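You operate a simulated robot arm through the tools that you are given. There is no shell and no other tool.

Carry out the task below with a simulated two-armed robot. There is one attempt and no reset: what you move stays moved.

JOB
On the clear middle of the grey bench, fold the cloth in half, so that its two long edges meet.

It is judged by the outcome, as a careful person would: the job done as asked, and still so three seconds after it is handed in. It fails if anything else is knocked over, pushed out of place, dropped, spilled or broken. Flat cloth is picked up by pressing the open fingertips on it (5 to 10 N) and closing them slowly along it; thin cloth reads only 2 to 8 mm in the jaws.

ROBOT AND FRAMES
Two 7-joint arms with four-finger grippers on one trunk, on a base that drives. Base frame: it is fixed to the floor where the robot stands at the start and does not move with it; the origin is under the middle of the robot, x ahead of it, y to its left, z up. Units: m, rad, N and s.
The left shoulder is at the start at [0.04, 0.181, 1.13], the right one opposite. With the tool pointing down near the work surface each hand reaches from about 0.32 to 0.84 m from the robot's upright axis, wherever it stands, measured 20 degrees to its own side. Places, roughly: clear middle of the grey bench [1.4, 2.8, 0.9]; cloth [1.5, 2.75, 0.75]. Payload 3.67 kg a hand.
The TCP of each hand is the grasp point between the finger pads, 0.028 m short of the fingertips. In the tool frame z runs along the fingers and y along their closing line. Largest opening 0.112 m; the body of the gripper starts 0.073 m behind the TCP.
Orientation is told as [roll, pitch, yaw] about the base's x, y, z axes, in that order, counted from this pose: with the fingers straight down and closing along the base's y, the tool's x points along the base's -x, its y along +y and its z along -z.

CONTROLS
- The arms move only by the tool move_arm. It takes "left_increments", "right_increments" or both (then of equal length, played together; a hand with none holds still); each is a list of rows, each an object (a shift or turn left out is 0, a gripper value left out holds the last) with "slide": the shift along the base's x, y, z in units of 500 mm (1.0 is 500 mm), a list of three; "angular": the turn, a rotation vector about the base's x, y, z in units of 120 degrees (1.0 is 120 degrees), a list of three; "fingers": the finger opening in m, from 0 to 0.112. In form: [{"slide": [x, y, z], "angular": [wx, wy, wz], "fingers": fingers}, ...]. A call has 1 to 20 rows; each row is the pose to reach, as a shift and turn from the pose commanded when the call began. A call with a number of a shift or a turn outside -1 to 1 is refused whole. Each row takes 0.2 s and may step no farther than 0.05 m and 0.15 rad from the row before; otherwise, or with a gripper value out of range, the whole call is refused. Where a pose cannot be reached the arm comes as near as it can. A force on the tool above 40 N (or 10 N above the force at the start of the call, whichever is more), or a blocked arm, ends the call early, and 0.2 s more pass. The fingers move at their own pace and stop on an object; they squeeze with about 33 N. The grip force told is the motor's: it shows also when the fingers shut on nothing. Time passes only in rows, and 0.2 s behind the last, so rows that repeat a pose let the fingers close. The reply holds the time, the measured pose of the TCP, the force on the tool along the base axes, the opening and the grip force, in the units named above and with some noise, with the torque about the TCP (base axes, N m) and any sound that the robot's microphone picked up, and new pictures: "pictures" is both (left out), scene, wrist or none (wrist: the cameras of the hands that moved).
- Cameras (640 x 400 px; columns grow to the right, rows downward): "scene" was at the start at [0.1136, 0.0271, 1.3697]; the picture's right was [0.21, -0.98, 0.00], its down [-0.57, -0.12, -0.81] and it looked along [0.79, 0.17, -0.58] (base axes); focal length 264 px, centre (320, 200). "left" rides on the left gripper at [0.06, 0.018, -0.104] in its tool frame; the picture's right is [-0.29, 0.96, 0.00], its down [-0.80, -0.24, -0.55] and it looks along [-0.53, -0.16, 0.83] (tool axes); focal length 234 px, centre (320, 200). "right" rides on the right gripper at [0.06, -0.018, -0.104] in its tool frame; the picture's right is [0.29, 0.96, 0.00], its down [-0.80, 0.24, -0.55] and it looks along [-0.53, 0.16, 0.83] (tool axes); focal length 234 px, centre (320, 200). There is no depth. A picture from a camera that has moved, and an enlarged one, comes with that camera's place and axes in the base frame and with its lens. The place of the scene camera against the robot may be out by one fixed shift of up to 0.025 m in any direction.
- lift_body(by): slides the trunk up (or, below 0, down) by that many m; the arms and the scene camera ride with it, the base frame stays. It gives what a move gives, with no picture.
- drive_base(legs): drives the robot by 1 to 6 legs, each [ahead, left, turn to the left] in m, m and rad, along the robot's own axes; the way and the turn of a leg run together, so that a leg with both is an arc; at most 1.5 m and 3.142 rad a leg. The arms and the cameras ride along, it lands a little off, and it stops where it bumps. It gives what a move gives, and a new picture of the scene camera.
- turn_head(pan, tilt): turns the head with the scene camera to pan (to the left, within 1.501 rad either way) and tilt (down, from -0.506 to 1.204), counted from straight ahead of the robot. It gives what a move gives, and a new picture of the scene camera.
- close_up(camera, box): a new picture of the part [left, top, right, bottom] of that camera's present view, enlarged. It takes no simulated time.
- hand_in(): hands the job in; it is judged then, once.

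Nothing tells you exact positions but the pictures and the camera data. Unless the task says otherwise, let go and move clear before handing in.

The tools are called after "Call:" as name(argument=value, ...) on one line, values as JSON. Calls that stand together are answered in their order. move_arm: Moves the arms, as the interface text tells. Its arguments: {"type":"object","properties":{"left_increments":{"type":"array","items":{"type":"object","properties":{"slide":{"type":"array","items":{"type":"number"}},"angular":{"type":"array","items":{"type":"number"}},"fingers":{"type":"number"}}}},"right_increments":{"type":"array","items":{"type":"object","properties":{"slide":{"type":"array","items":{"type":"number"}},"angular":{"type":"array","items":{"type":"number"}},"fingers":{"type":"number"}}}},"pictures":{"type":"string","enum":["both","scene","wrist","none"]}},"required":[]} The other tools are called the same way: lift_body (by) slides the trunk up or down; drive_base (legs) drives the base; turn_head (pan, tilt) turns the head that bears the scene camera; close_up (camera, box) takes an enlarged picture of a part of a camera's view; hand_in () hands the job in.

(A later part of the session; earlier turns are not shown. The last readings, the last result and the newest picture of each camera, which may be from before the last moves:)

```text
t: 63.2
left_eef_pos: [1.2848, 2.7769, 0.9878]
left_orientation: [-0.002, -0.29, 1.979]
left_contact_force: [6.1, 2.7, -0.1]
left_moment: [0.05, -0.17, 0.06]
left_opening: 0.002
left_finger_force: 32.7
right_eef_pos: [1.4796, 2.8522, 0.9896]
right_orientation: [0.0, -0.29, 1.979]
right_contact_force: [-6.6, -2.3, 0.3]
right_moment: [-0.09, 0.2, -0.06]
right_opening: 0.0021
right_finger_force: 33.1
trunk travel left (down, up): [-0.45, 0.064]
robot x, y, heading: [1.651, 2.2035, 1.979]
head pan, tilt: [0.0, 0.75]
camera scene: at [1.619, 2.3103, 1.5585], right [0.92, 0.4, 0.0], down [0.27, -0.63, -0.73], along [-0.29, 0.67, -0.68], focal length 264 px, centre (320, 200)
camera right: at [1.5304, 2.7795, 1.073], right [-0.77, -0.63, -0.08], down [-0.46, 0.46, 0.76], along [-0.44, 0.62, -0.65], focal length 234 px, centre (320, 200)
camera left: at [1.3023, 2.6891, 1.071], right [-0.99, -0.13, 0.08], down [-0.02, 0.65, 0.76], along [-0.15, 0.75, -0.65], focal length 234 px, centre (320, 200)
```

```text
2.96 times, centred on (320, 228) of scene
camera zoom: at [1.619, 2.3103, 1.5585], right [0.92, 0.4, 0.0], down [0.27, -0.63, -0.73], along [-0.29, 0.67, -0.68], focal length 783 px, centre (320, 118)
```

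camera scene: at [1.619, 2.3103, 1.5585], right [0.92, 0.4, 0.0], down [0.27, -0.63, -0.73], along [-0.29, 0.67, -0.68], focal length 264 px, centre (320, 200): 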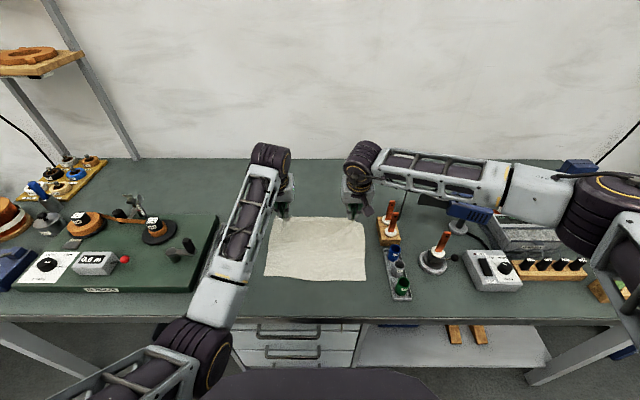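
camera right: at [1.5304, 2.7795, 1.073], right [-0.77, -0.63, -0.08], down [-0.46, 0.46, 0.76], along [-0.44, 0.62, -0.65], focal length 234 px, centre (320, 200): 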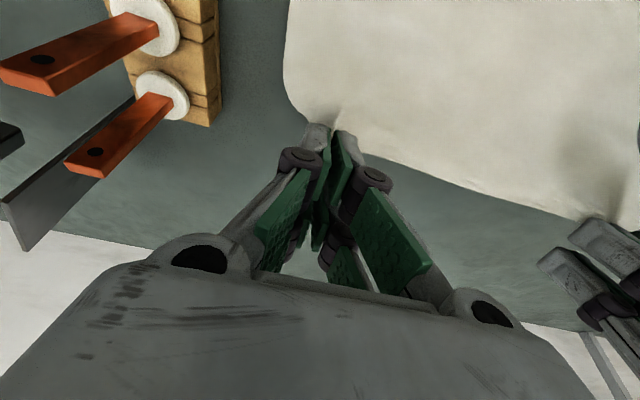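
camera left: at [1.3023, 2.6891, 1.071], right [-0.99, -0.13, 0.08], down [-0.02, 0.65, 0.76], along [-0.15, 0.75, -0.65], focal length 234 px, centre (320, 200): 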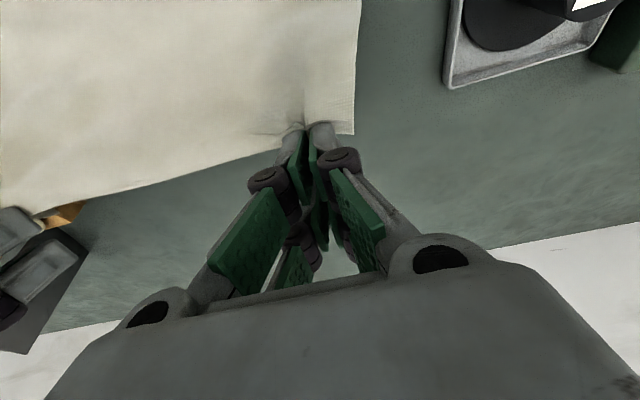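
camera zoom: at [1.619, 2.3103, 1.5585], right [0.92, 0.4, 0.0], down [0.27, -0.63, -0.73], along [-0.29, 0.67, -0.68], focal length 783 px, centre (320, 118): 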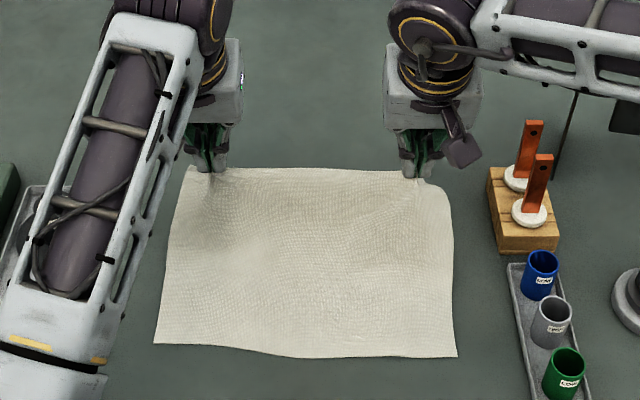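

The lift is clean: a straight raised edge with only small corner tabs. The bottom layer was drawn back slightly (near edge now ≈ n 1.885 left, 1.868 right), so I'm re-aiming the end point accordingly. Continuing the arc over towards the near edge.

Call:
move_arm(left_increments=[{"slide": [0.0034, -0.0106, 0.0142], "angular": [0.0309, 0.0133, 0]}, {"slide": [0.0174, -0.0482, 0.0224], "angular": [0.0653, 0.0282, 0]}, {"slide": [0.032, -0.0868, 0.0242], "angular": [0.0997, 0.043, 0]}, {"slide": [0.0458, -0.1248, 0.0196], "angular": [0.1341, 0.0579, 0]}, {"slide": [0.0592, -0.1614, 0.0084], "angular": [0.1689, 0.0729, 0]}, {"slide": [0.0714, -0.1952, -0.0092], "angular": [0.2034, 0.0877, 0]}, {"slide": [0.0826, -0.2258, -0.0322], "angular": [0.2378, 0.1026, 0]}, {"slide": [0.0888, -0.244, -0.0508], "angular": [0.2551, 0.11, 0]}, {"slide": [0.0888, -0.244, -0.0508], "angular": [0.2551, 0.11, 0]}], right_increments=[{"slide": [0.0106, -0.0272, 0.0142], "angular": [0.0309, 0.0133, 0]}, {"slide": [0.0246, -0.0648, 0.0224], "angular": [0.0653, 0.0282, 0]}, {"slide": [0.0392, -0.1034, 0.0242], "angular": [0.0997, 0.043, 0]}, {"slide": [0.0528, -0.1412, 0.0196], "angular": [0.1341, 0.0579, 0]}, {"slide": [0.0664, -0.1778, 0.0084], "angular": [0.1689, 0.0729, 0]}, {"slide": [0.0786, -0.2118, -0.0092], "angular": [0.2034, 0.0877, 0]}, {"slide": [0.0898, -0.2422, -0.0322], "angular": [0.2378, 0.1026, 0]}, {"slide": [0.096, -0.2606, -0.0508], "angular": [0.2551, 0.11, 0]}, {"slide": [0.096, -0.2606, -0.0508], "angular": [0.2551, 0.11, 0]}], pictures="both")

Call:
close_up(camera="right", box=[240, 0, 640, 250])

Call:
close_up(camera="left", box=[0, 0, 400, 250])

Call:
close_up(camera="scene", box=[240, 210, 400, 310])

```text
t: 65.2
left_eef_pos: [1.3322, 2.6561, 0.9622]
left_orientation: [-0.003, -0.873, 1.981]
left_contact_force: [5.0, 1.1, -0.6]
left_moment: [0.05, -0.15, -0.04]
left_opening: 0.0021
left_finger_force: 33.5
right_eef_pos: [1.5287, 2.7219, 0.9638]
right_orientation: [-0.001, -0.873, 1.979]
right_contact_force: [-3.8, -1.3, -0.7]
right_moment: [-0.08, 0.2, 0.04]
right_opening: 0.0019
right_finger_force: 33.0
trunk travel left (down, up): [-0.45, 0.064]
robot x, y, heading: [1.6553, 2.2071, 1.978]
head pan, tilt: [0.0, 0.75]
camera scene: at [1.621, 2.3096, 1.5587], right [0.92, 0.4, 0.0], down [0.27, -0.63, -0.73], along [-0.29, 0.67, -0.68], focal length 264 px, centre (320, 200)
camera right: at [1.5916, 2.6207, 0.9846], right [-0.81, -0.55, -0.22], down [-0.25, -0.01, 0.97], along [-0.53, 0.84, -0.13], focal length 234 px, centre (320, 200)
camera left: at [1.3615, 2.54, 0.9843], right [-0.95, -0.21, 0.22], down [0.18, 0.17, 0.97], along [-0.24, 0.96, -0.13], focal length 234 px, centre (320, 200)
```

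scene: 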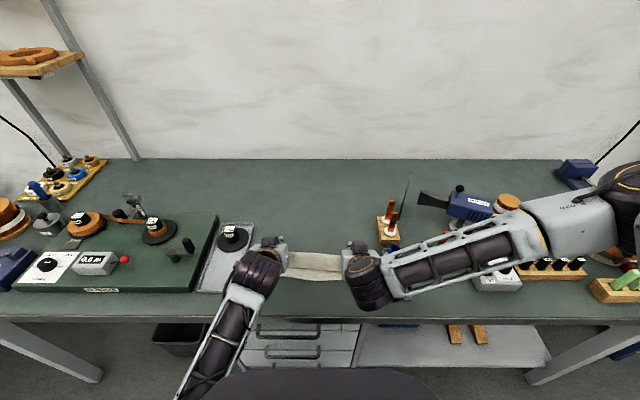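
right: 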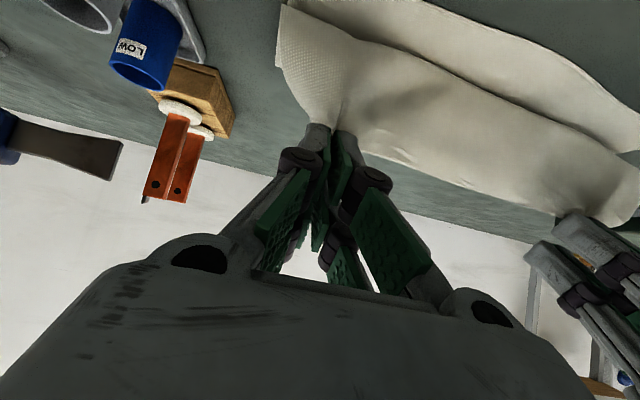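
left: 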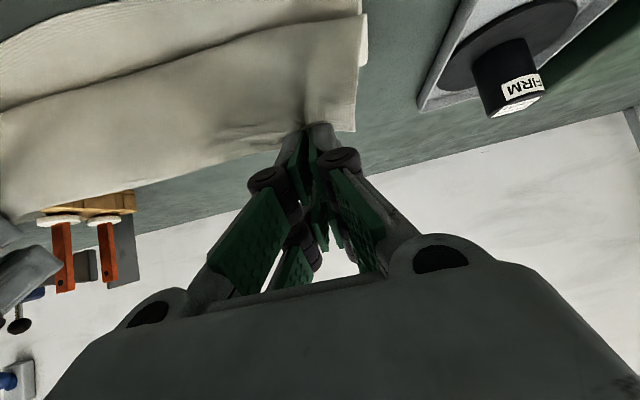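

```text
1.60 times, centred on (440, 125) of right
camera zoom: at [1.5916, 2.6207, 0.9846], right [-0.81, -0.55, -0.22], down [-0.25, -0.01, 0.97], along [-0.53, 0.84, -0.13], focal length 375 px, centre (128, 320)
```

zoom: 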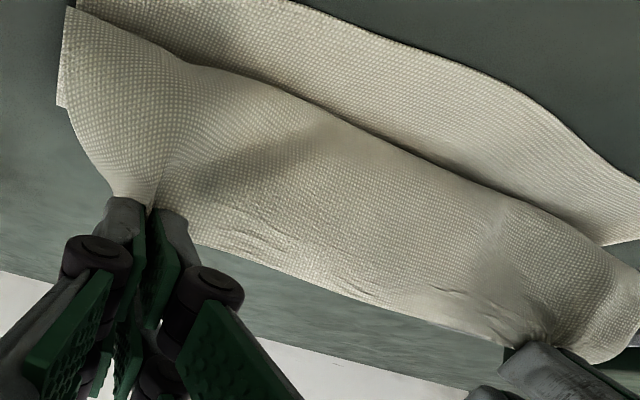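

```text
1.60 times, centred on (200, 125) of left
camera zoom: at [1.3615, 2.54, 0.9843], right [-0.95, -0.21, 0.22], down [0.18, 0.17, 0.97], along [-0.24, 0.96, -0.13], focal length 375 px, centre (512, 320)
```

zoom: 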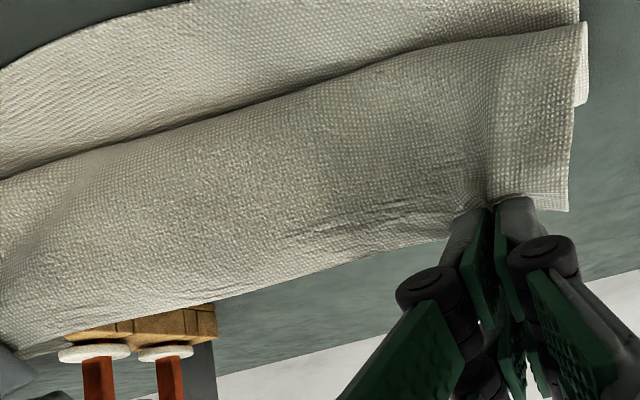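

```text
4.00 times, centred on (320, 260) of scene
camera zoom: at [1.621, 2.3096, 1.5587], right [0.92, 0.4, 0.0], down [0.27, -0.63, -0.73], along [-0.29, 0.67, -0.68], focal length 1057 px, centre (320, -40)
```

zoom: 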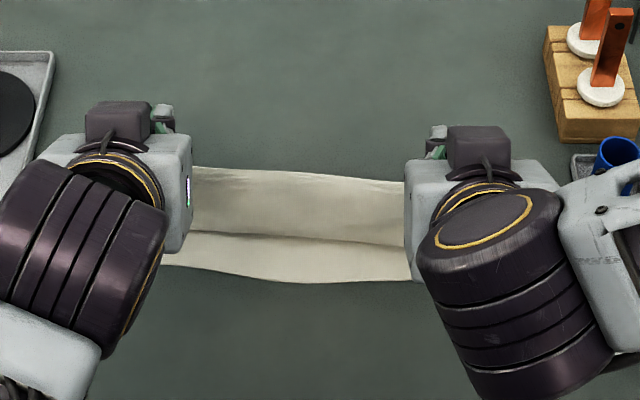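

The sheet hangs straight down from the pinch, so it behaves like limp cloth, and my circular path pulled the crease too far towards me. I'll go back up to a point directly above the intended crease, then come down along a 45° diagonal so the crease lands in the right place.

Call:
move_arm(left_increments=[{"slide": [-0.0154, 0.0356, 0.0175]}, {"slide": [-0.0307, 0.0713, 0.035]}, {"slide": [-0.0461, 0.1069, 0.0525]}, {"slide": [-0.0614, 0.1425, 0.07]}, {"slide": [-0.0614, 0.1425, 0.07]}, {"slide": [-0.0614, 0.1425, 0.07]}], right_increments=[{"slide": [-0.0166, 0.0385, 0.0167]}, {"slide": [-0.0333, 0.077, 0.0334]}, {"slide": [-0.0499, 0.1156, 0.0501]}, {"slide": [-0.0665, 0.1541, 0.0668]}, {"slide": [-0.0665, 0.1541, 0.0668]}, {"slide": [-0.0665, 0.1541, 0.0668]}], pictures="both")

Call:
close_up(camera="scene", box=[230, 160, 410, 295])

```text
t: 66.6
left_eef_pos: [1.2992, 2.7264, 0.9974]
left_orientation: [-0.002, -0.872, 1.982]
left_contact_force: [3.5, 1.3, 0.5]
left_moment: [0.08, -0.14, -0.04]
left_opening: 0.0022
left_finger_force: 32.4
right_eef_pos: [1.4949, 2.7983, 0.9962]
right_orientation: [-0.003, -0.873, 1.982]
right_contact_force: [-3.4, -1.3, -0.2]
right_moment: [-0.08, 0.16, 0.03]
right_opening: 0.0019
right_finger_force: 32.4
trunk travel left (down, up): [-0.45, 0.064]
robot x, y, heading: [1.6529, 2.2049, 1.973]
head pan, tilt: [0.0, 0.75]
camera scene: at [1.6195, 2.309, 1.5587], right [0.92, 0.4, 0.0], down [0.27, -0.63, -0.73], along [-0.29, 0.67, -0.68], focal length 264 px, centre (320, 200)
camera right: at [1.557, 2.6976, 1.018], right [-0.81, -0.55, -0.22], down [-0.26, -0.02, 0.97], along [-0.53, 0.83, -0.13], focal length 234 px, centre (320, 200)
camera left: at [1.3301, 2.6112, 1.019], right [-0.95, -0.21, 0.22], down [0.18, 0.18, 0.97], along [-0.24, 0.96, -0.13], focal length 234 px, centre (320, 200)
```

scene: 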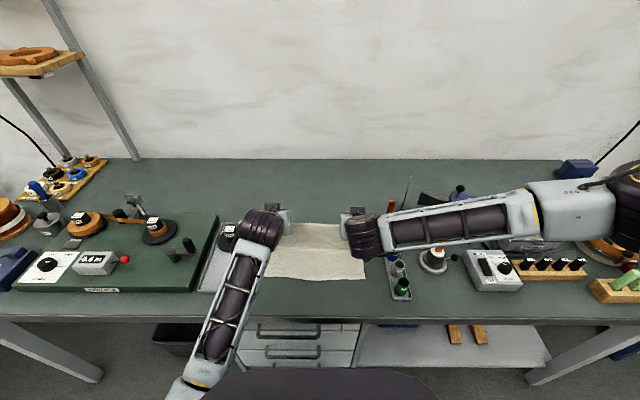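
right: 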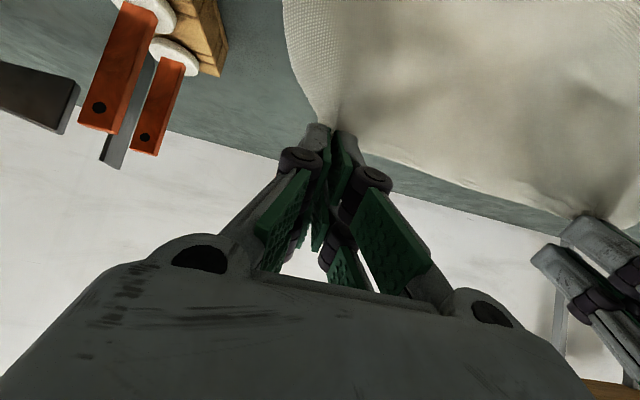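
left: 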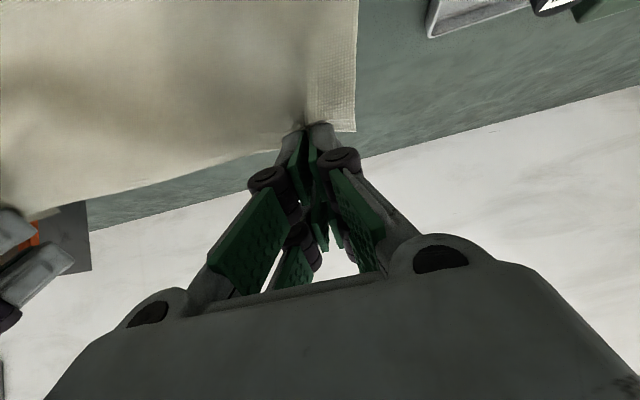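

```text
2.96 times, centred on (320, 228) of scene
camera zoom: at [1.6195, 2.309, 1.5587], right [0.92, 0.4, 0.0], down [0.27, -0.63, -0.73], along [-0.29, 0.67, -0.68], focal length 783 px, centre (320, 118)
```

zoom: 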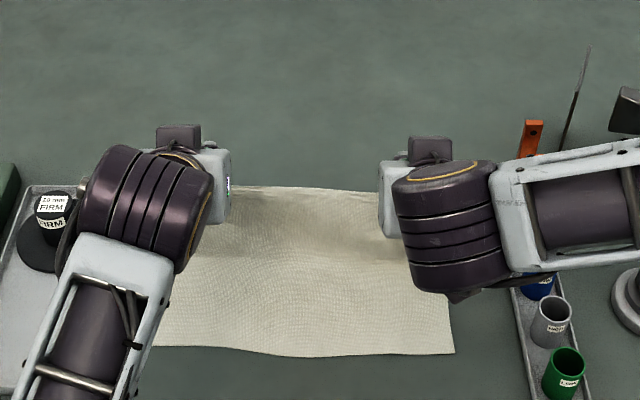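

The bottom layer lies flat out to the intended crease and the sheet hangs down from the hands. Now I'll descend along the diagonal towards the near edge, stopping about 2 cm above to check.

Call:
move_arm(left_increments=[{"slide": [0.012, -0.0302, -0.03]}, {"slide": [0.0239, -0.0603, -0.06]}, {"slide": [0.0359, -0.0905, -0.09]}, {"slide": [0.0478, -0.1206, -0.12]}, {"slide": [0.0598, -0.1508, -0.15]}, {"slide": [0.0598, -0.1508, -0.15]}], right_increments=[{"slide": [0.012, -0.0302, -0.03]}, {"slide": [0.0239, -0.0603, -0.06]}, {"slide": [0.0359, -0.0905, -0.09]}, {"slide": [0.0478, -0.1206, -0.12]}, {"slide": [0.0598, -0.1508, -0.15]}, {"slide": [0.0598, -0.1508, -0.15]}], pictures="both")

Call:
close_up(camera="right", box=[240, 0, 640, 250])

Call:
close_up(camera="left", box=[0, 0, 400, 250])

Call:
close_up(camera="scene", box=[240, 210, 400, 310])

```text
t: 68.0
left_eef_pos: [1.3299, 2.6521, 0.92]
left_orientation: [-0.004, -0.873, 1.979]
left_contact_force: [4.7, 1.5, 0.6]
left_moment: [0.03, -0.12, -0.05]
left_opening: 0.0022
left_finger_force: 32.8
right_eef_pos: [1.5237, 2.7248, 0.9219]
right_orientation: [-0.001, -0.874, 1.98]
right_contact_force: [-4.6, -1.4, -0.8]
right_moment: [-0.07, 0.13, 0.04]
right_opening: 0.0021
right_finger_force: 33.1
trunk travel left (down, up): [-0.45, 0.064]
robot x, y, heading: [1.6544, 2.2075, 1.976]
head pan, tilt: [0.0, 0.75]
camera scene: at [1.6202, 2.3096, 1.5586], right [0.92, 0.4, 0.0], down [0.27, -0.63, -0.73], along [-0.29, 0.67, -0.68], focal length 264 px, centre (320, 200)
camera right: at [1.5864, 2.6235, 0.9443], right [-0.81, -0.55, -0.22], down [-0.26, -0.02, 0.97], along [-0.53, 0.84, -0.13], focal length 234 px, centre (320, 200)
camera left: at [1.3597, 2.5345, 0.9414], right [-0.95, -0.21, 0.22], down [0.18, 0.18, 0.97], along [-0.24, 0.96, -0.13], focal length 234 px, centre (320, 200)
```

scene: 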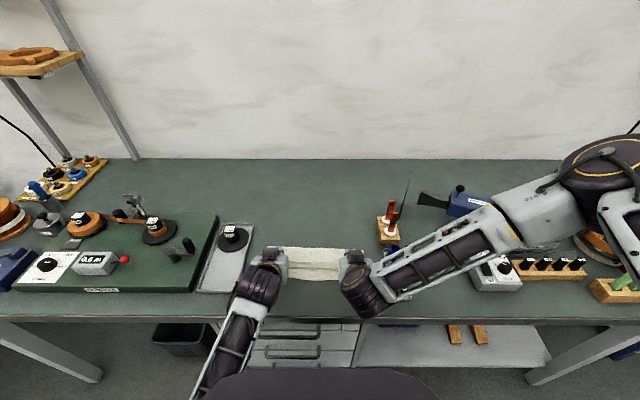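
right: 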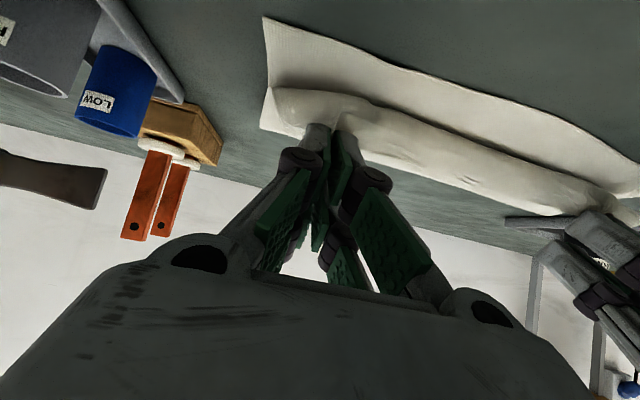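
left: 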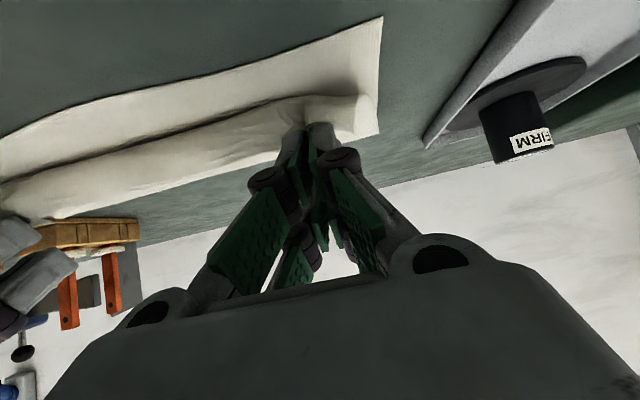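

```text
1.60 times, centred on (440, 125) of right
camera zoom: at [1.5864, 2.6235, 0.9443], right [-0.81, -0.55, -0.22], down [-0.26, -0.02, 0.97], along [-0.53, 0.84, -0.13], focal length 375 px, centre (128, 320)
```

zoom: 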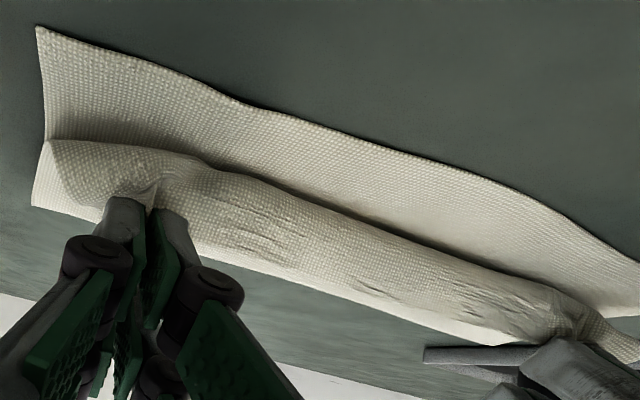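

```text
1.60 times, centred on (200, 125) of left
camera zoom: at [1.3597, 2.5345, 0.9414], right [-0.95, -0.21, 0.22], down [0.18, 0.18, 0.97], along [-0.24, 0.96, -0.13], focal length 375 px, centre (512, 320)
```

zoom: 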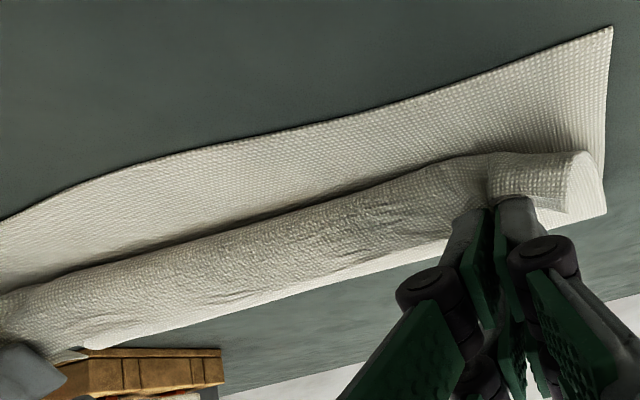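

```text
4.00 times, centred on (320, 260) of scene
camera zoom: at [1.6202, 2.3096, 1.5586], right [0.92, 0.4, 0.0], down [0.27, -0.63, -0.73], along [-0.29, 0.67, -0.68], focal length 1057 px, centre (320, -40)
```

zoom: 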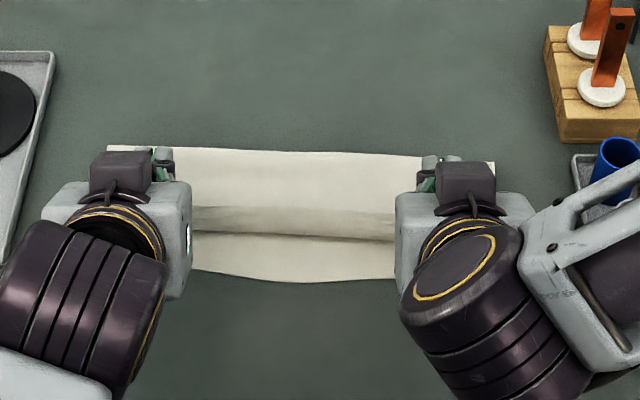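

This is much better: the crease lies straight at the back and the sheet is laid down with a small roll just in front of the pinch line. The crease is still some 7 mm too close to me, so I'll go back up over it and come down once more, slightly further out.

Call:
move_arm(left_increments=[{"slide": [-0.0174, 0.0403, 0.0349]}, {"slide": [-0.0348, 0.0806, 0.0697]}, {"slide": [-0.0522, 0.1209, 0.1046]}, {"slide": [-0.0696, 0.1612, 0.1394]}, {"slide": [-0.0696, 0.1612, 0.1394]}, {"slide": [-0.0696, 0.1612, 0.1394]}, {"slide": [-0.0551, 0.1277, 0.1046]}, {"slide": [-0.0407, 0.0942, 0.0697]}, {"slide": [-0.0262, 0.0607, 0.0349]}, {"slide": [-0.0117, 0.0272, 0]}, {"slide": [-0.0117, 0.0272, 0]}], right_increments=[{"slide": [-0.0172, 0.0399, 0.0339]}, {"slide": [-0.0344, 0.0797, 0.0678]}, {"slide": [-0.0516, 0.1196, 0.1017]}, {"slide": [-0.0688, 0.1594, 0.1356]}, {"slide": [-0.0688, 0.1594, 0.1356]}, {"slide": [-0.0688, 0.1594, 0.1356]}, {"slide": [-0.0545, 0.1264, 0.1007]}, {"slide": [-0.0403, 0.0933, 0.0658]}, {"slide": [-0.026, 0.0603, 0.0309]}, {"slide": [-0.0117, 0.0272, -0.004]}, {"slide": [-0.0117, 0.0272, -0.004]}], pictures="none")

Call:
close_up(camera="right", box=[240, 0, 640, 250])

Call:
close_up(camera="left", box=[0, 0, 400, 250])

Call:
close_up(camera="scene", box=[240, 210, 400, 310])

```text
t: 70.4
left_eef_pos: [1.3242, 2.6648, 0.9235]
left_orientation: [-0.002, -0.873, 1.98]
left_contact_force: [2.6, 1.2, -1.0]
left_moment: [0.0, -0.05, 0.01]
left_opening: 0.0019
left_finger_force: 32.7
right_eef_pos: [1.5172, 2.7374, 0.9198]
right_orientation: [-0.002, -0.873, 1.98]
right_contact_force: [-1.6, -1.6, 0.3]
right_moment: [-0.03, 0.09, 0.02]
right_opening: 0.0019
right_finger_force: 32.4
trunk travel left (down, up): [-0.45, 0.064]
robot x, y, heading: [1.6505, 2.2052, 1.978]
head pan, tilt: [0.0, 0.75]
```

```text
1.60 times, centred on (440, 125) of right
camera zoom: at [1.5794, 2.6367, 0.9424], right [-0.81, -0.55, -0.22], down [-0.26, -0.01, 0.97], along [-0.53, 0.84, -0.13], focal length 375 px, centre (128, 320)
```

zoom: 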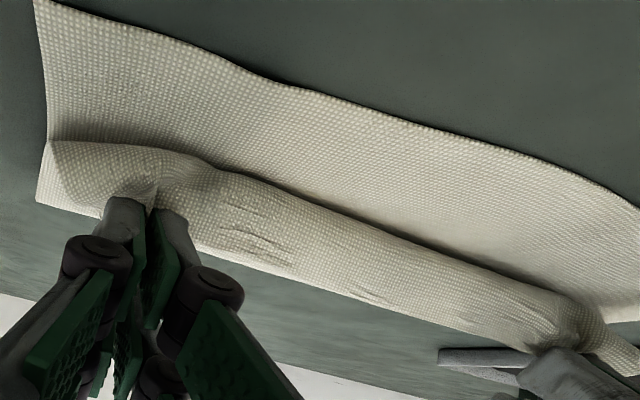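

```text
1.60 times, centred on (200, 125) of left
camera zoom: at [1.3562, 2.548, 0.9453], right [-0.95, -0.21, 0.22], down [0.18, 0.18, 0.97], along [-0.24, 0.96, -0.13], focal length 375 px, centre (512, 320)
```

zoom: 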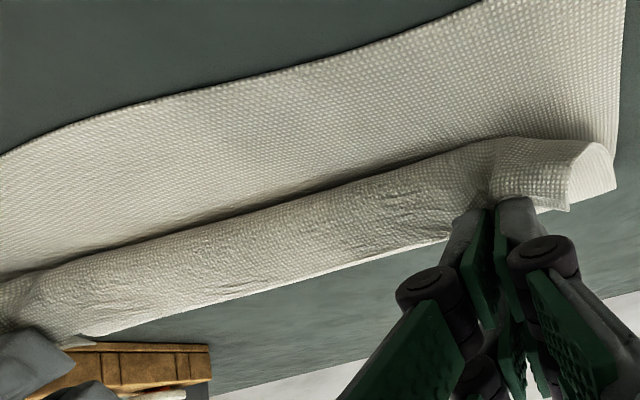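

```text
4.00 times, centred on (320, 260) of scene
camera zoom: at [1.6204, 2.3098, 1.5586], right [0.92, 0.4, 0.0], down [0.27, -0.63, -0.73], along [-0.29, 0.67, -0.68], focal length 1057 px, centre (320, -40)
```

zoom: 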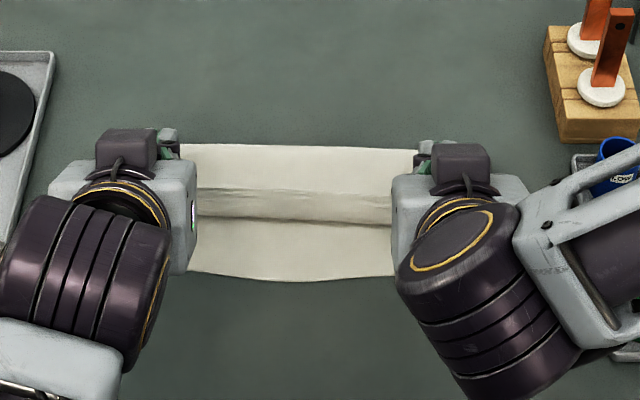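

The crease now sits about right (n ≈ 1.98), with the bottom layer's near edge at 1.87–1.88. I'll lower the pinch close to the surface and draw it the last 45 mm towards me so the little roll lies flat onto the near edge.

Call:
move_arm(left_increments=[{"slide": [0.0045, -0.0155, -0.019]}, {"slide": [0.009, -0.031, -0.032]}, {"slide": [0.015, -0.0502, -0.036]}, {"slide": [0.0212, -0.0694, -0.038]}, {"slide": [0.0282, -0.0858, -0.038]}, {"slide": [0.0282, -0.0858, -0.038]}], right_increments=[{"slide": [0.0082, -0.0138, -0.014]}, {"slide": [0.0162, -0.0278, -0.025]}, {"slide": [0.0262, -0.0454, -0.029]}, {"slide": [0.036, -0.063, -0.031]}, {"slide": [0.043, -0.0794, -0.031]}, {"slide": [0.043, -0.0794, -0.031]}], pictures="both")

Call:
close_up(camera="right", box=[240, 0, 640, 250])

Call:
close_up(camera="left", box=[0, 0, 400, 250])

Call:
close_up(camera="scene", box=[240, 210, 400, 310])

```text
t: 71.8
left_eef_pos: [1.3384, 2.6209, 0.903]
left_orientation: [-0.003, -0.871, 1.981]
left_contact_force: [9.3, 2.4, 0.5]
left_moment: [0.11, -0.29, -0.07]
left_opening: 0.0019
left_finger_force: 32.8
right_eef_pos: [1.5387, 2.6985, 0.9029]
right_orientation: [-0.002, -0.871, 1.981]
right_contact_force: [-10.1, -3.5, 0.5]
right_moment: [-0.15, 0.36, 0.08]
right_opening: 0.0022
right_finger_force: 32.5
trunk travel left (down, up): [-0.45, 0.064]
robot x, y, heading: [1.6527, 2.204, 1.984]
head pan, tilt: [0.0, 0.75]
camera scene: at [1.6196, 2.3092, 1.5587], right [0.92, 0.4, 0.0], down [0.27, -0.63, -0.73], along [-0.29, 0.67, -0.68], focal length 264 px, centre (320, 200)
camera right: at [1.6014, 2.5969, 0.9252], right [-0.8, -0.55, -0.22], down [-0.26, -0.02, 0.97], along [-0.54, 0.83, -0.13], focal length 234 px, centre (320, 200)
camera left: at [1.3689, 2.5056, 0.9249], right [-0.95, -0.21, 0.22], down [0.18, 0.17, 0.97], along [-0.24, 0.96, -0.13], focal length 234 px, centre (320, 200)
```

scene: 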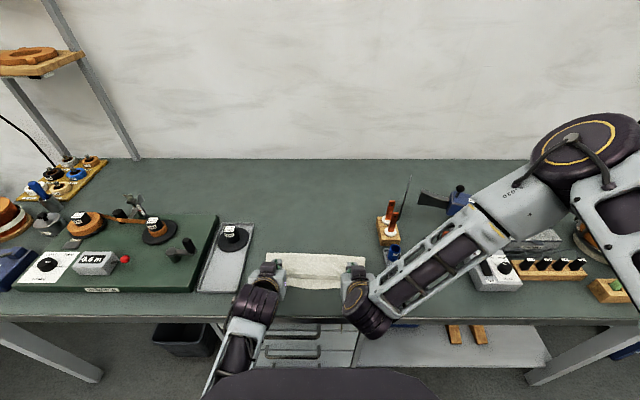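
right: 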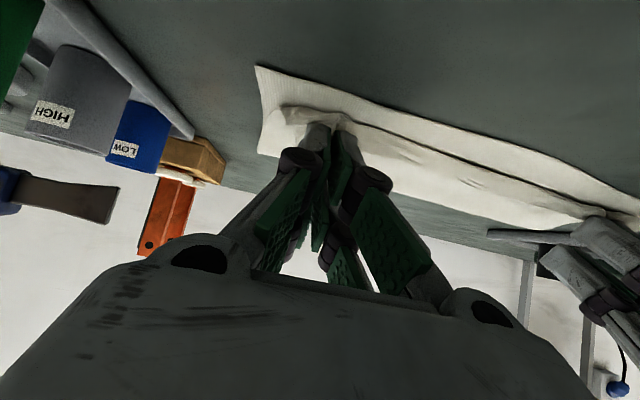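
left: 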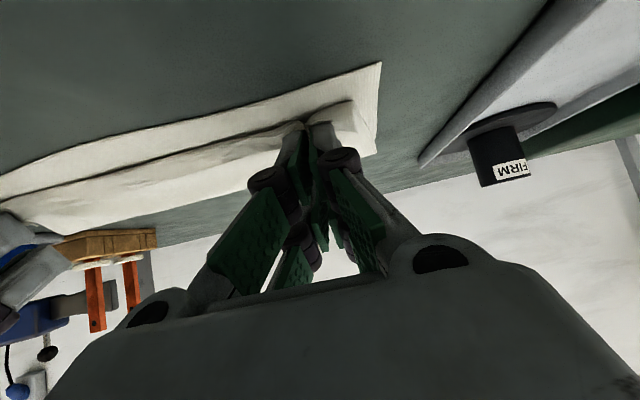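

```text
1.60 times, centred on (440, 125) of right
camera zoom: at [1.6014, 2.5969, 0.9252], right [-0.8, -0.55, -0.22], down [-0.26, -0.02, 0.97], along [-0.54, 0.83, -0.13], focal length 375 px, centre (128, 320)
```

zoom: 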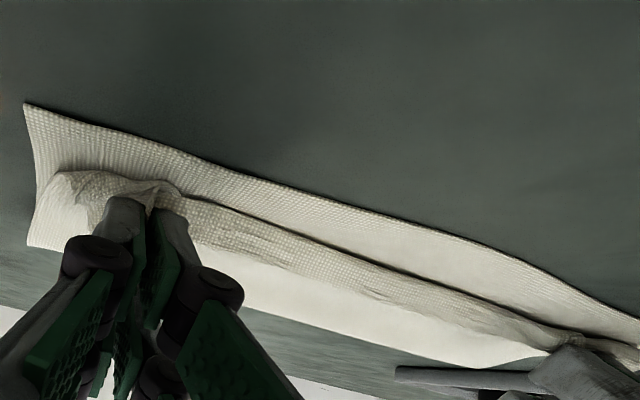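

```text
1.60 times, centred on (200, 125) of left
camera zoom: at [1.3689, 2.5056, 0.9249], right [-0.95, -0.21, 0.22], down [0.18, 0.17, 0.97], along [-0.24, 0.96, -0.13], focal length 375 px, centre (512, 320)
```

zoom: 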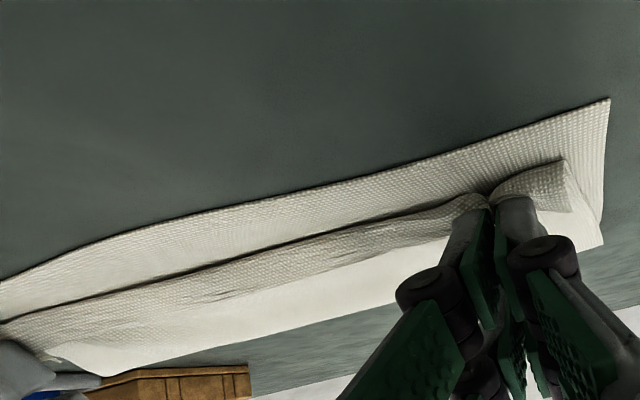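

```text
4.00 times, centred on (320, 260) of scene
camera zoom: at [1.6196, 2.3092, 1.5587], right [0.92, 0.4, 0.0], down [0.27, -0.63, -0.73], along [-0.29, 0.67, -0.68], focal length 1057 px, centre (320, -40)
```

zoom: 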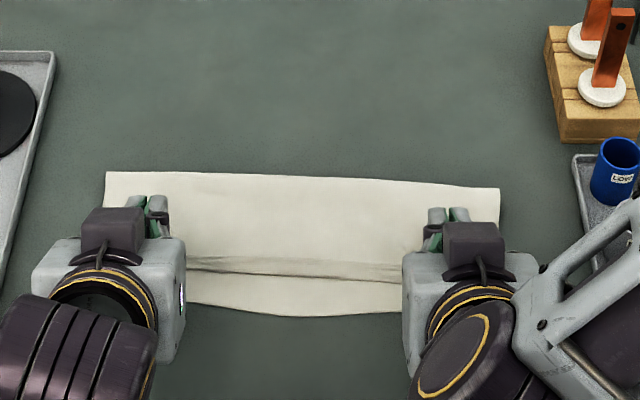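

The roll is now small, but the last stretch pulled the whole cloth about 2–3 cm towards me; the upper edge lies about 2 cm short of the bottom edge. I'll release gently here and see how the edge relaxes before correcting it.

Call:
move_arm(left_increments=[{"slide": [0.0037, 0.0016, 0], "fingers": 0.0}, {"slide": [0.0037, 0.0016, 0], "fingers": 0.006}, {"slide": [0.0037, 0.0016, 0], "fingers": 0.012}, {"slide": [0.0037, 0.0016, 0], "fingers": 0.018}, {"slide": [0.0037, 0.0016, 0], "fingers": 0.024}, {"slide": [0.0037, 0.0016, 0], "fingers": 0.03}, {"slide": [0.0037, 0.0016, 0], "fingers": 0.03}], right_increments=[{"slide": [-0.0037, -0.0016, 0], "fingers": 0.0}, {"slide": [-0.0037, -0.0016, 0], "fingers": 0.006}, {"slide": [-0.0037, -0.0016, 0], "fingers": 0.012}, {"slide": [-0.0037, -0.0016, 0], "fingers": 0.018}, {"slide": [-0.0037, -0.0016, 0], "fingers": 0.024}, {"slide": [-0.0037, -0.0016, 0], "fingers": 0.03}, {"slide": [-0.0037, -0.0016, 0], "fingers": 0.03}], pictures="both")

Call:
close_up(camera="right", box=[240, 0, 640, 250])

Call:
close_up(camera="left", box=[0, 0, 400, 250])

Call:
close_up(camera="scene", box=[240, 210, 400, 310])

```text
t: 73.4
left_eef_pos: [1.3413, 2.6236, 0.9036]
left_orientation: [-0.001, -0.871, 1.981]
left_contact_force: [0.3, 0.8, 0.0]
left_moment: [0.0, 0.0, 0.01]
left_opening: 0.03
left_finger_force: 0.0
right_eef_pos: [1.5384, 2.6958, 0.9047]
right_orientation: [-0.001, -0.871, 1.982]
right_contact_force: [-0.4, -0.4, 0.0]
right_moment: [0.01, -0.01, -0.03]
right_opening: 0.0299
right_finger_force: 0.0
trunk travel left (down, up): [-0.45, 0.064]
robot x, y, heading: [1.6571, 2.2068, 1.978]
head pan, tilt: [0.0, 0.75]
camera scene: at [1.6197, 2.309, 1.5587], right [0.92, 0.4, 0.0], down [0.27, -0.63, -0.73], along [-0.29, 0.67, -0.68], focal length 264 px, centre (320, 200)
camera right: at [1.6, 2.596, 0.9255], right [-0.81, -0.55, -0.22], down [-0.26, -0.02, 0.97], along [-0.53, 0.84, -0.13], focal length 234 px, centre (320, 200)
camera left: at [1.3704, 2.5067, 0.9245], right [-0.95, -0.21, 0.22], down [0.18, 0.18, 0.97], along [-0.24, 0.96, -0.13], focal length 234 px, centre (320, 200)
```

scene: 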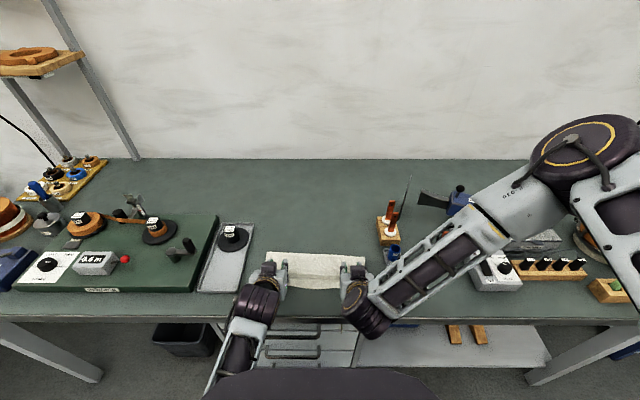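
right: 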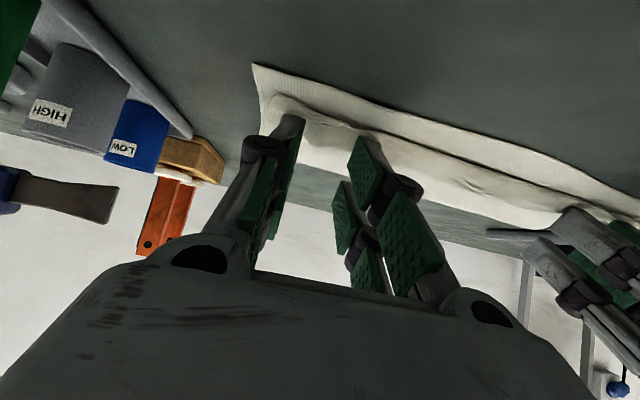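
left: 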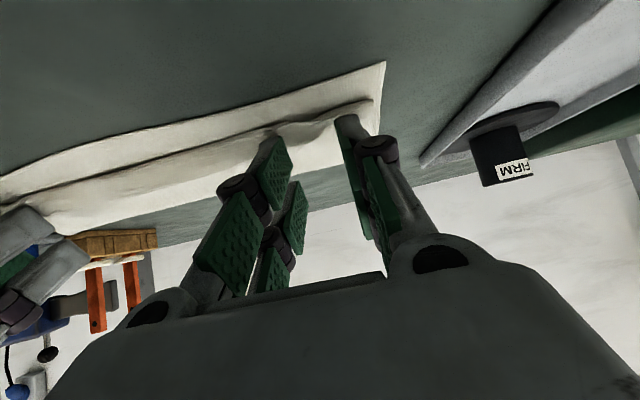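

```text
1.60 times, centred on (440, 125) of right
camera zoom: at [1.6, 2.596, 0.9255], right [-0.81, -0.55, -0.22], down [-0.26, -0.02, 0.97], along [-0.53, 0.84, -0.13], focal length 375 px, centre (128, 320)
```

zoom: 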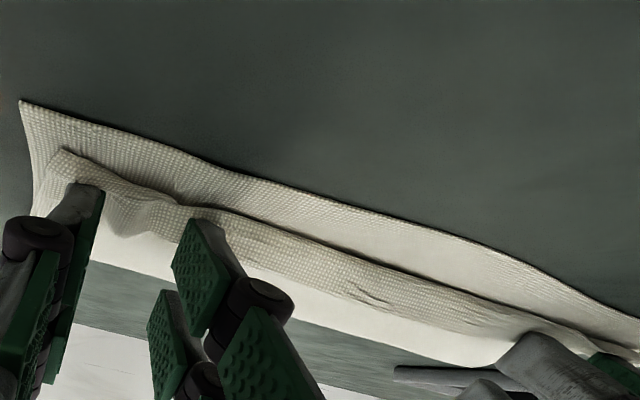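

```text
1.60 times, centred on (200, 125) of left
camera zoom: at [1.3704, 2.5067, 0.9245], right [-0.95, -0.21, 0.22], down [0.18, 0.18, 0.97], along [-0.24, 0.96, -0.13], focal length 375 px, centre (512, 320)
```

zoom: 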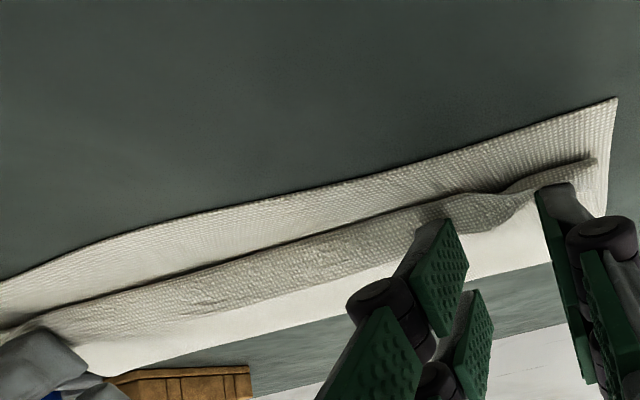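

```text
4.00 times, centred on (320, 260) of scene
camera zoom: at [1.6197, 2.309, 1.5587], right [0.92, 0.4, 0.0], down [0.27, -0.63, -0.73], along [-0.29, 0.67, -0.68], focal length 1057 px, centre (320, -40)
```

zoom: 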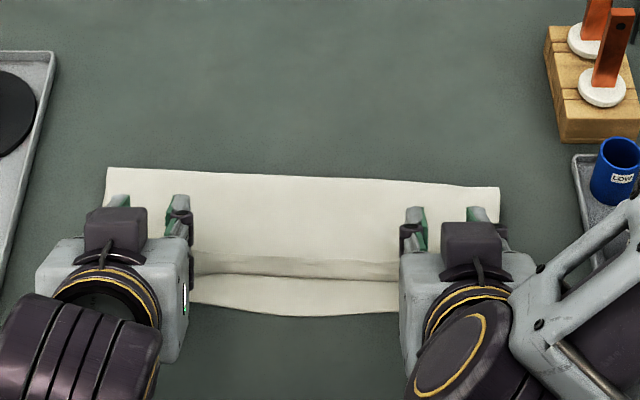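

The cloth is released: a flap about 18 mm wide lies folded back on top (lip at n ≈ 1.868, flap edge at 1.884, bottom edge at 1.845). If I flip that flap towards me, the two edges will meet. I'll raise the hands, bring the fingers back to vertical, spread them, and look.

Call:
move_arm(left_increments=[{"slide": [0, 0, 0.04]}, {"slide": [0, 0, 0.08]}, {"slide": [0, 0, 0.12]}, {"slide": [0.0047, 0.008, 0.1268], "angular": [-0.0478, -0.0206, 0], "fingers": 0.07}, {"slide": [0.0094, 0.016, 0.1335], "angular": [-0.0956, -0.0412, 0], "fingers": 0.07}, {"slide": [0.0141, 0.0241, 0.1403], "angular": [-0.1434, -0.0619, 0], "fingers": 0.07}, {"slide": [0.0188, 0.0321, 0.147], "angular": [-0.1913, -0.0825, 0], "fingers": 0.07}, {"slide": [0.0235, 0.0401, 0.1538], "angular": [-0.2391, -0.1031, 0], "fingers": 0.07}, {"slide": [0.0282, 0.0482, 0.1605], "angular": [-0.2869, -0.1238, 0], "fingers": 0.07}, {"slide": [0.0329, 0.0562, 0.1673], "angular": [-0.3347, -0.1444, 0], "fingers": 0.07}, {"slide": [0.0376, 0.0642, 0.174], "angular": [-0.3826, -0.165, 0], "fingers": 0.07}, {"slide": [0.0376, 0.0642, 0.174], "angular": [-0.3826, -0.165, 0], "fingers": 0.07}], right_increments=[{"slide": [0, 0, 0.04]}, {"slide": [0, 0, 0.08]}, {"slide": [0, 0, 0.12]}, {"slide": [-0.0103, 0.0048, 0.1268], "angular": [-0.0478, -0.0206, 0], "fingers": 0.07}, {"slide": [-0.0205, 0.0097, 0.1335], "angular": [-0.0956, -0.0412, 0], "fingers": 0.07}, {"slide": [-0.0308, 0.0145, 0.1403], "angular": [-0.1434, -0.0619, 0], "fingers": 0.07}, {"slide": [-0.041, 0.0193, 0.147], "angular": [-0.1913, -0.0825, 0], "fingers": 0.07}, {"slide": [-0.0513, 0.0241, 0.1538], "angular": [-0.2391, -0.1031, 0], "fingers": 0.07}, {"slide": [-0.0615, 0.029, 0.1605], "angular": [-0.2869, -0.1238, 0], "fingers": 0.07}, {"slide": [-0.0718, 0.0338, 0.1673], "angular": [-0.3347, -0.1444, 0], "fingers": 0.07}, {"slide": [-0.082, 0.0386, 0.174], "angular": [-0.3826, -0.165, 0], "fingers": 0.07}, {"slide": [-0.082, 0.0386, 0.174], "angular": [-0.3826, -0.165, 0], "fingers": 0.07}], pictures="both")

Call:
close_up(camera="scene", box=[240, 210, 400, 310])

```text
t: 75.4
left_eef_pos: [1.2977, 2.6174, 0.9553]
left_orientation: [0.149, -0.203, 1.97]
left_contact_force: [-0.1, -0.4, -0.5]
left_moment: [0.02, 0.01, 0.01]
left_opening: 0.07
left_finger_force: 0.1
right_eef_pos: [1.5066, 2.7137, 0.9844]
right_orientation: [-0.001, -0.226, 1.98]
right_contact_force: [-0.7, 0.4, -0.4]
right_moment: [-0.03, -0.04, 0.02]
right_opening: 0.0699
right_finger_force: 0.1
trunk travel left (down, up): [-0.45, 0.064]
robot x, y, heading: [1.653, 2.2076, 1.978]
head pan, tilt: [0.0, 0.75]
stopped in row 10 (left hand): the arm was blocked; the commanded pose is now the measured one
camera scene: at [1.6188, 2.3105, 1.5585], right [0.92, 0.4, 0.0], down [0.27, -0.63, -0.73], along [-0.29, 0.67, -0.68], focal length 264 px, centre (320, 200)
camera right: at [1.5551, 2.6455, 1.0728], right [-0.77, -0.64, -0.07], down [-0.48, 0.5, 0.72], along [-0.43, 0.58, -0.69], focal length 234 px, centre (320, 200)
camera left: at [1.3258, 2.5415, 1.0461], right [-0.97, -0.14, 0.2], down [0.03, 0.75, 0.66], along [-0.24, 0.65, -0.72], focal length 234 px, centre (320, 200)
```

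scene: 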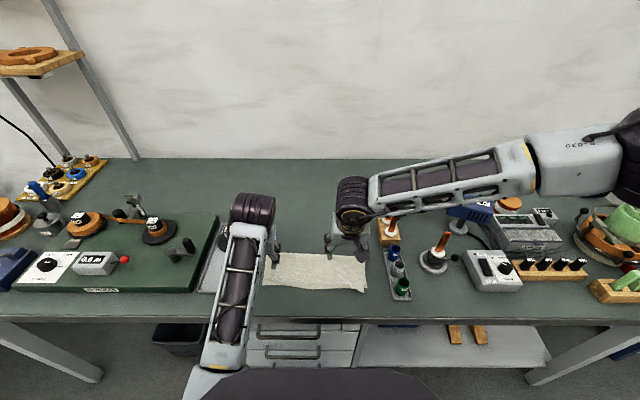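
right: 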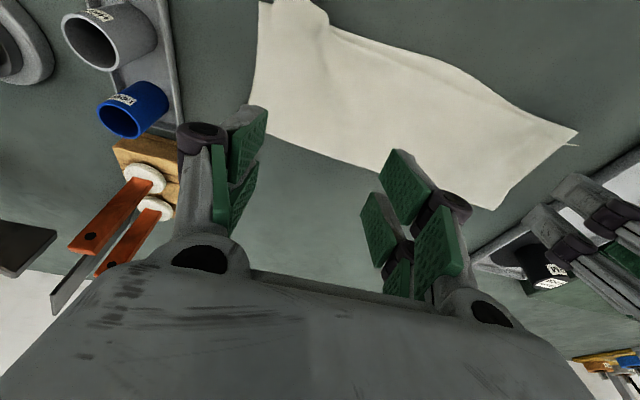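
left: 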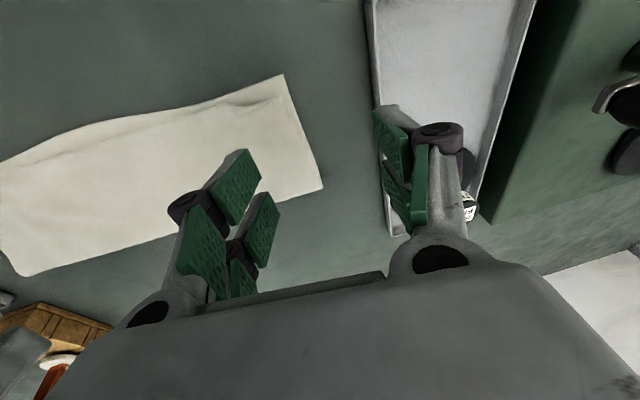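

```text
4.00 times, centred on (320, 260) of scene
camera zoom: at [1.6188, 2.3105, 1.5585], right [0.92, 0.4, 0.0], down [0.27, -0.63, -0.73], along [-0.29, 0.67, -0.68], focal length 1057 px, centre (320, -40)
```

zoom: 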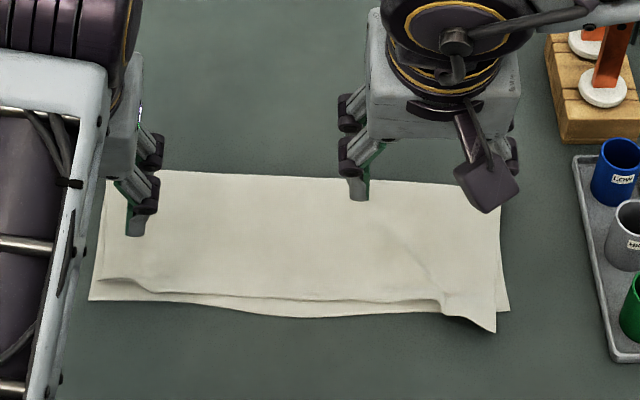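

The flap flipped over on its own as the fingers withdrew, so the upper edge now lies near the bottom edge, with the right corner overshooting a little. The left arm was blocked on its way up, so I'll move it up and forward to free it, then inspect.

Call:
move_arm(left_increments=[{"slide": [-0.0127, 0.0294, 0.04]}, {"slide": [-0.0254, 0.0588, 0.08]}, {"slide": [-0.038, 0.0881, 0.12]}, {"slide": [-0.0507, 0.1175, 0.16]}, {"slide": [-0.0634, 0.1469, 0.2]}, {"slide": [-0.0634, 0.1469, 0.2]}], right_increments=[{"slide": [-0.0063, 0.0147, 0.04]}, {"slide": [-0.0127, 0.0294, 0.08]}, {"slide": [-0.019, 0.0441, 0.12]}, {"slide": [-0.0254, 0.0588, 0.16]}, {"slide": [-0.0317, 0.0735, 0.2]}, {"slide": [-0.0317, 0.0735, 0.2]}], pictures="both")

Call:
close_up(camera="scene", box=[240, 210, 400, 310])

```text
t: 77.0
left_eef_pos: [1.2087, 2.6707, 1.049]
left_orientation: [0.261, -0.204, 2.002]
left_contact_force: [-0.4, 0.6, 0.0]
left_moment: [-0.02, 0.0, -0.02]
left_opening: 0.0698
left_finger_force: 0.1
right_eef_pos: [1.4901, 2.7471, 1.0853]
right_orientation: [-0.002, -0.229, 1.982]
right_contact_force: [-0.6, -0.3, -0.1]
right_moment: [-0.01, 0.05, -0.02]
right_opening: 0.07
right_finger_force: 0.1
trunk travel left (down, up): [-0.45, 0.064]
robot x, y, heading: [1.655, 2.2056, 1.982]
head pan, tilt: [0.0, 0.75]
stopped in row 6 (left hand): the arm was blocked; the commanded pose is now the measured one
camera scene: at [1.6194, 2.3092, 1.5586], right [0.92, 0.4, 0.0], down [0.27, -0.63, -0.73], along [-0.29, 0.67, -0.68], focal length 264 px, centre (320, 200)
camera right: at [1.5387, 2.6792, 1.1741], right [-0.77, -0.64, -0.07], down [-0.48, 0.5, 0.72], along [-0.43, 0.58, -0.69], focal length 234 px, centre (320, 200)
camera left: at [1.2514, 2.6006, 1.1406], right [-0.94, -0.18, 0.3], down [0.05, 0.78, 0.63], along [-0.34, 0.6, -0.72], focal length 234 px, centre (320, 200)
```

scene: 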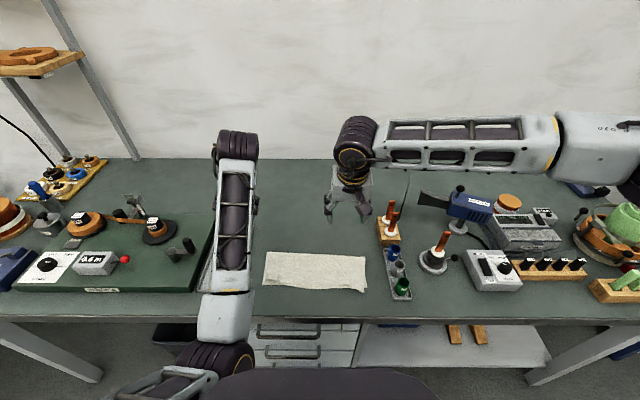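
right: 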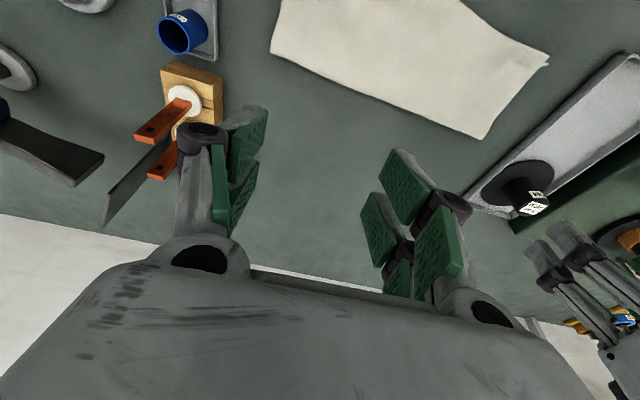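
left: 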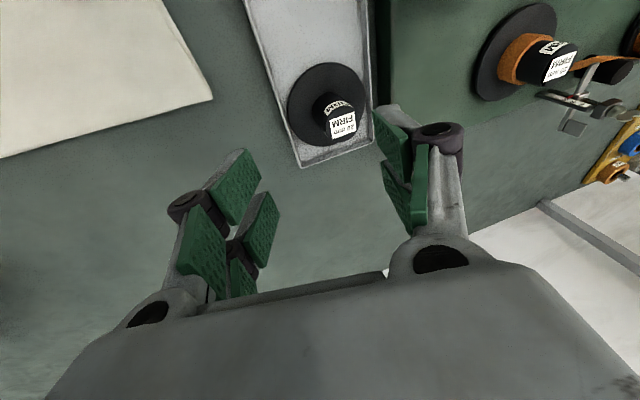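

```text
4.00 times, centred on (320, 260) of scene
camera zoom: at [1.6194, 2.3092, 1.5586], right [0.92, 0.4, 0.0], down [0.27, -0.63, -0.73], along [-0.29, 0.67, -0.68], focal length 1057 px, centre (320, -40)
```

zoom: 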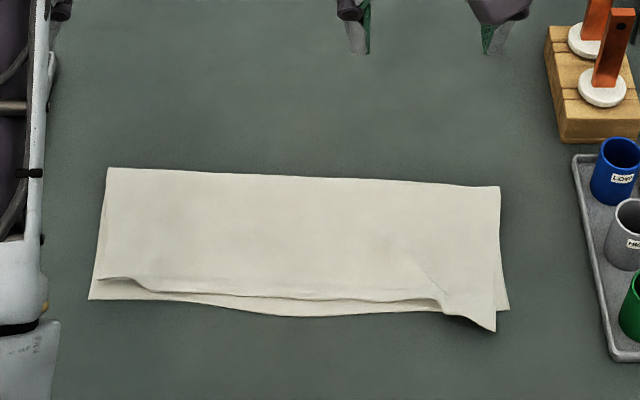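

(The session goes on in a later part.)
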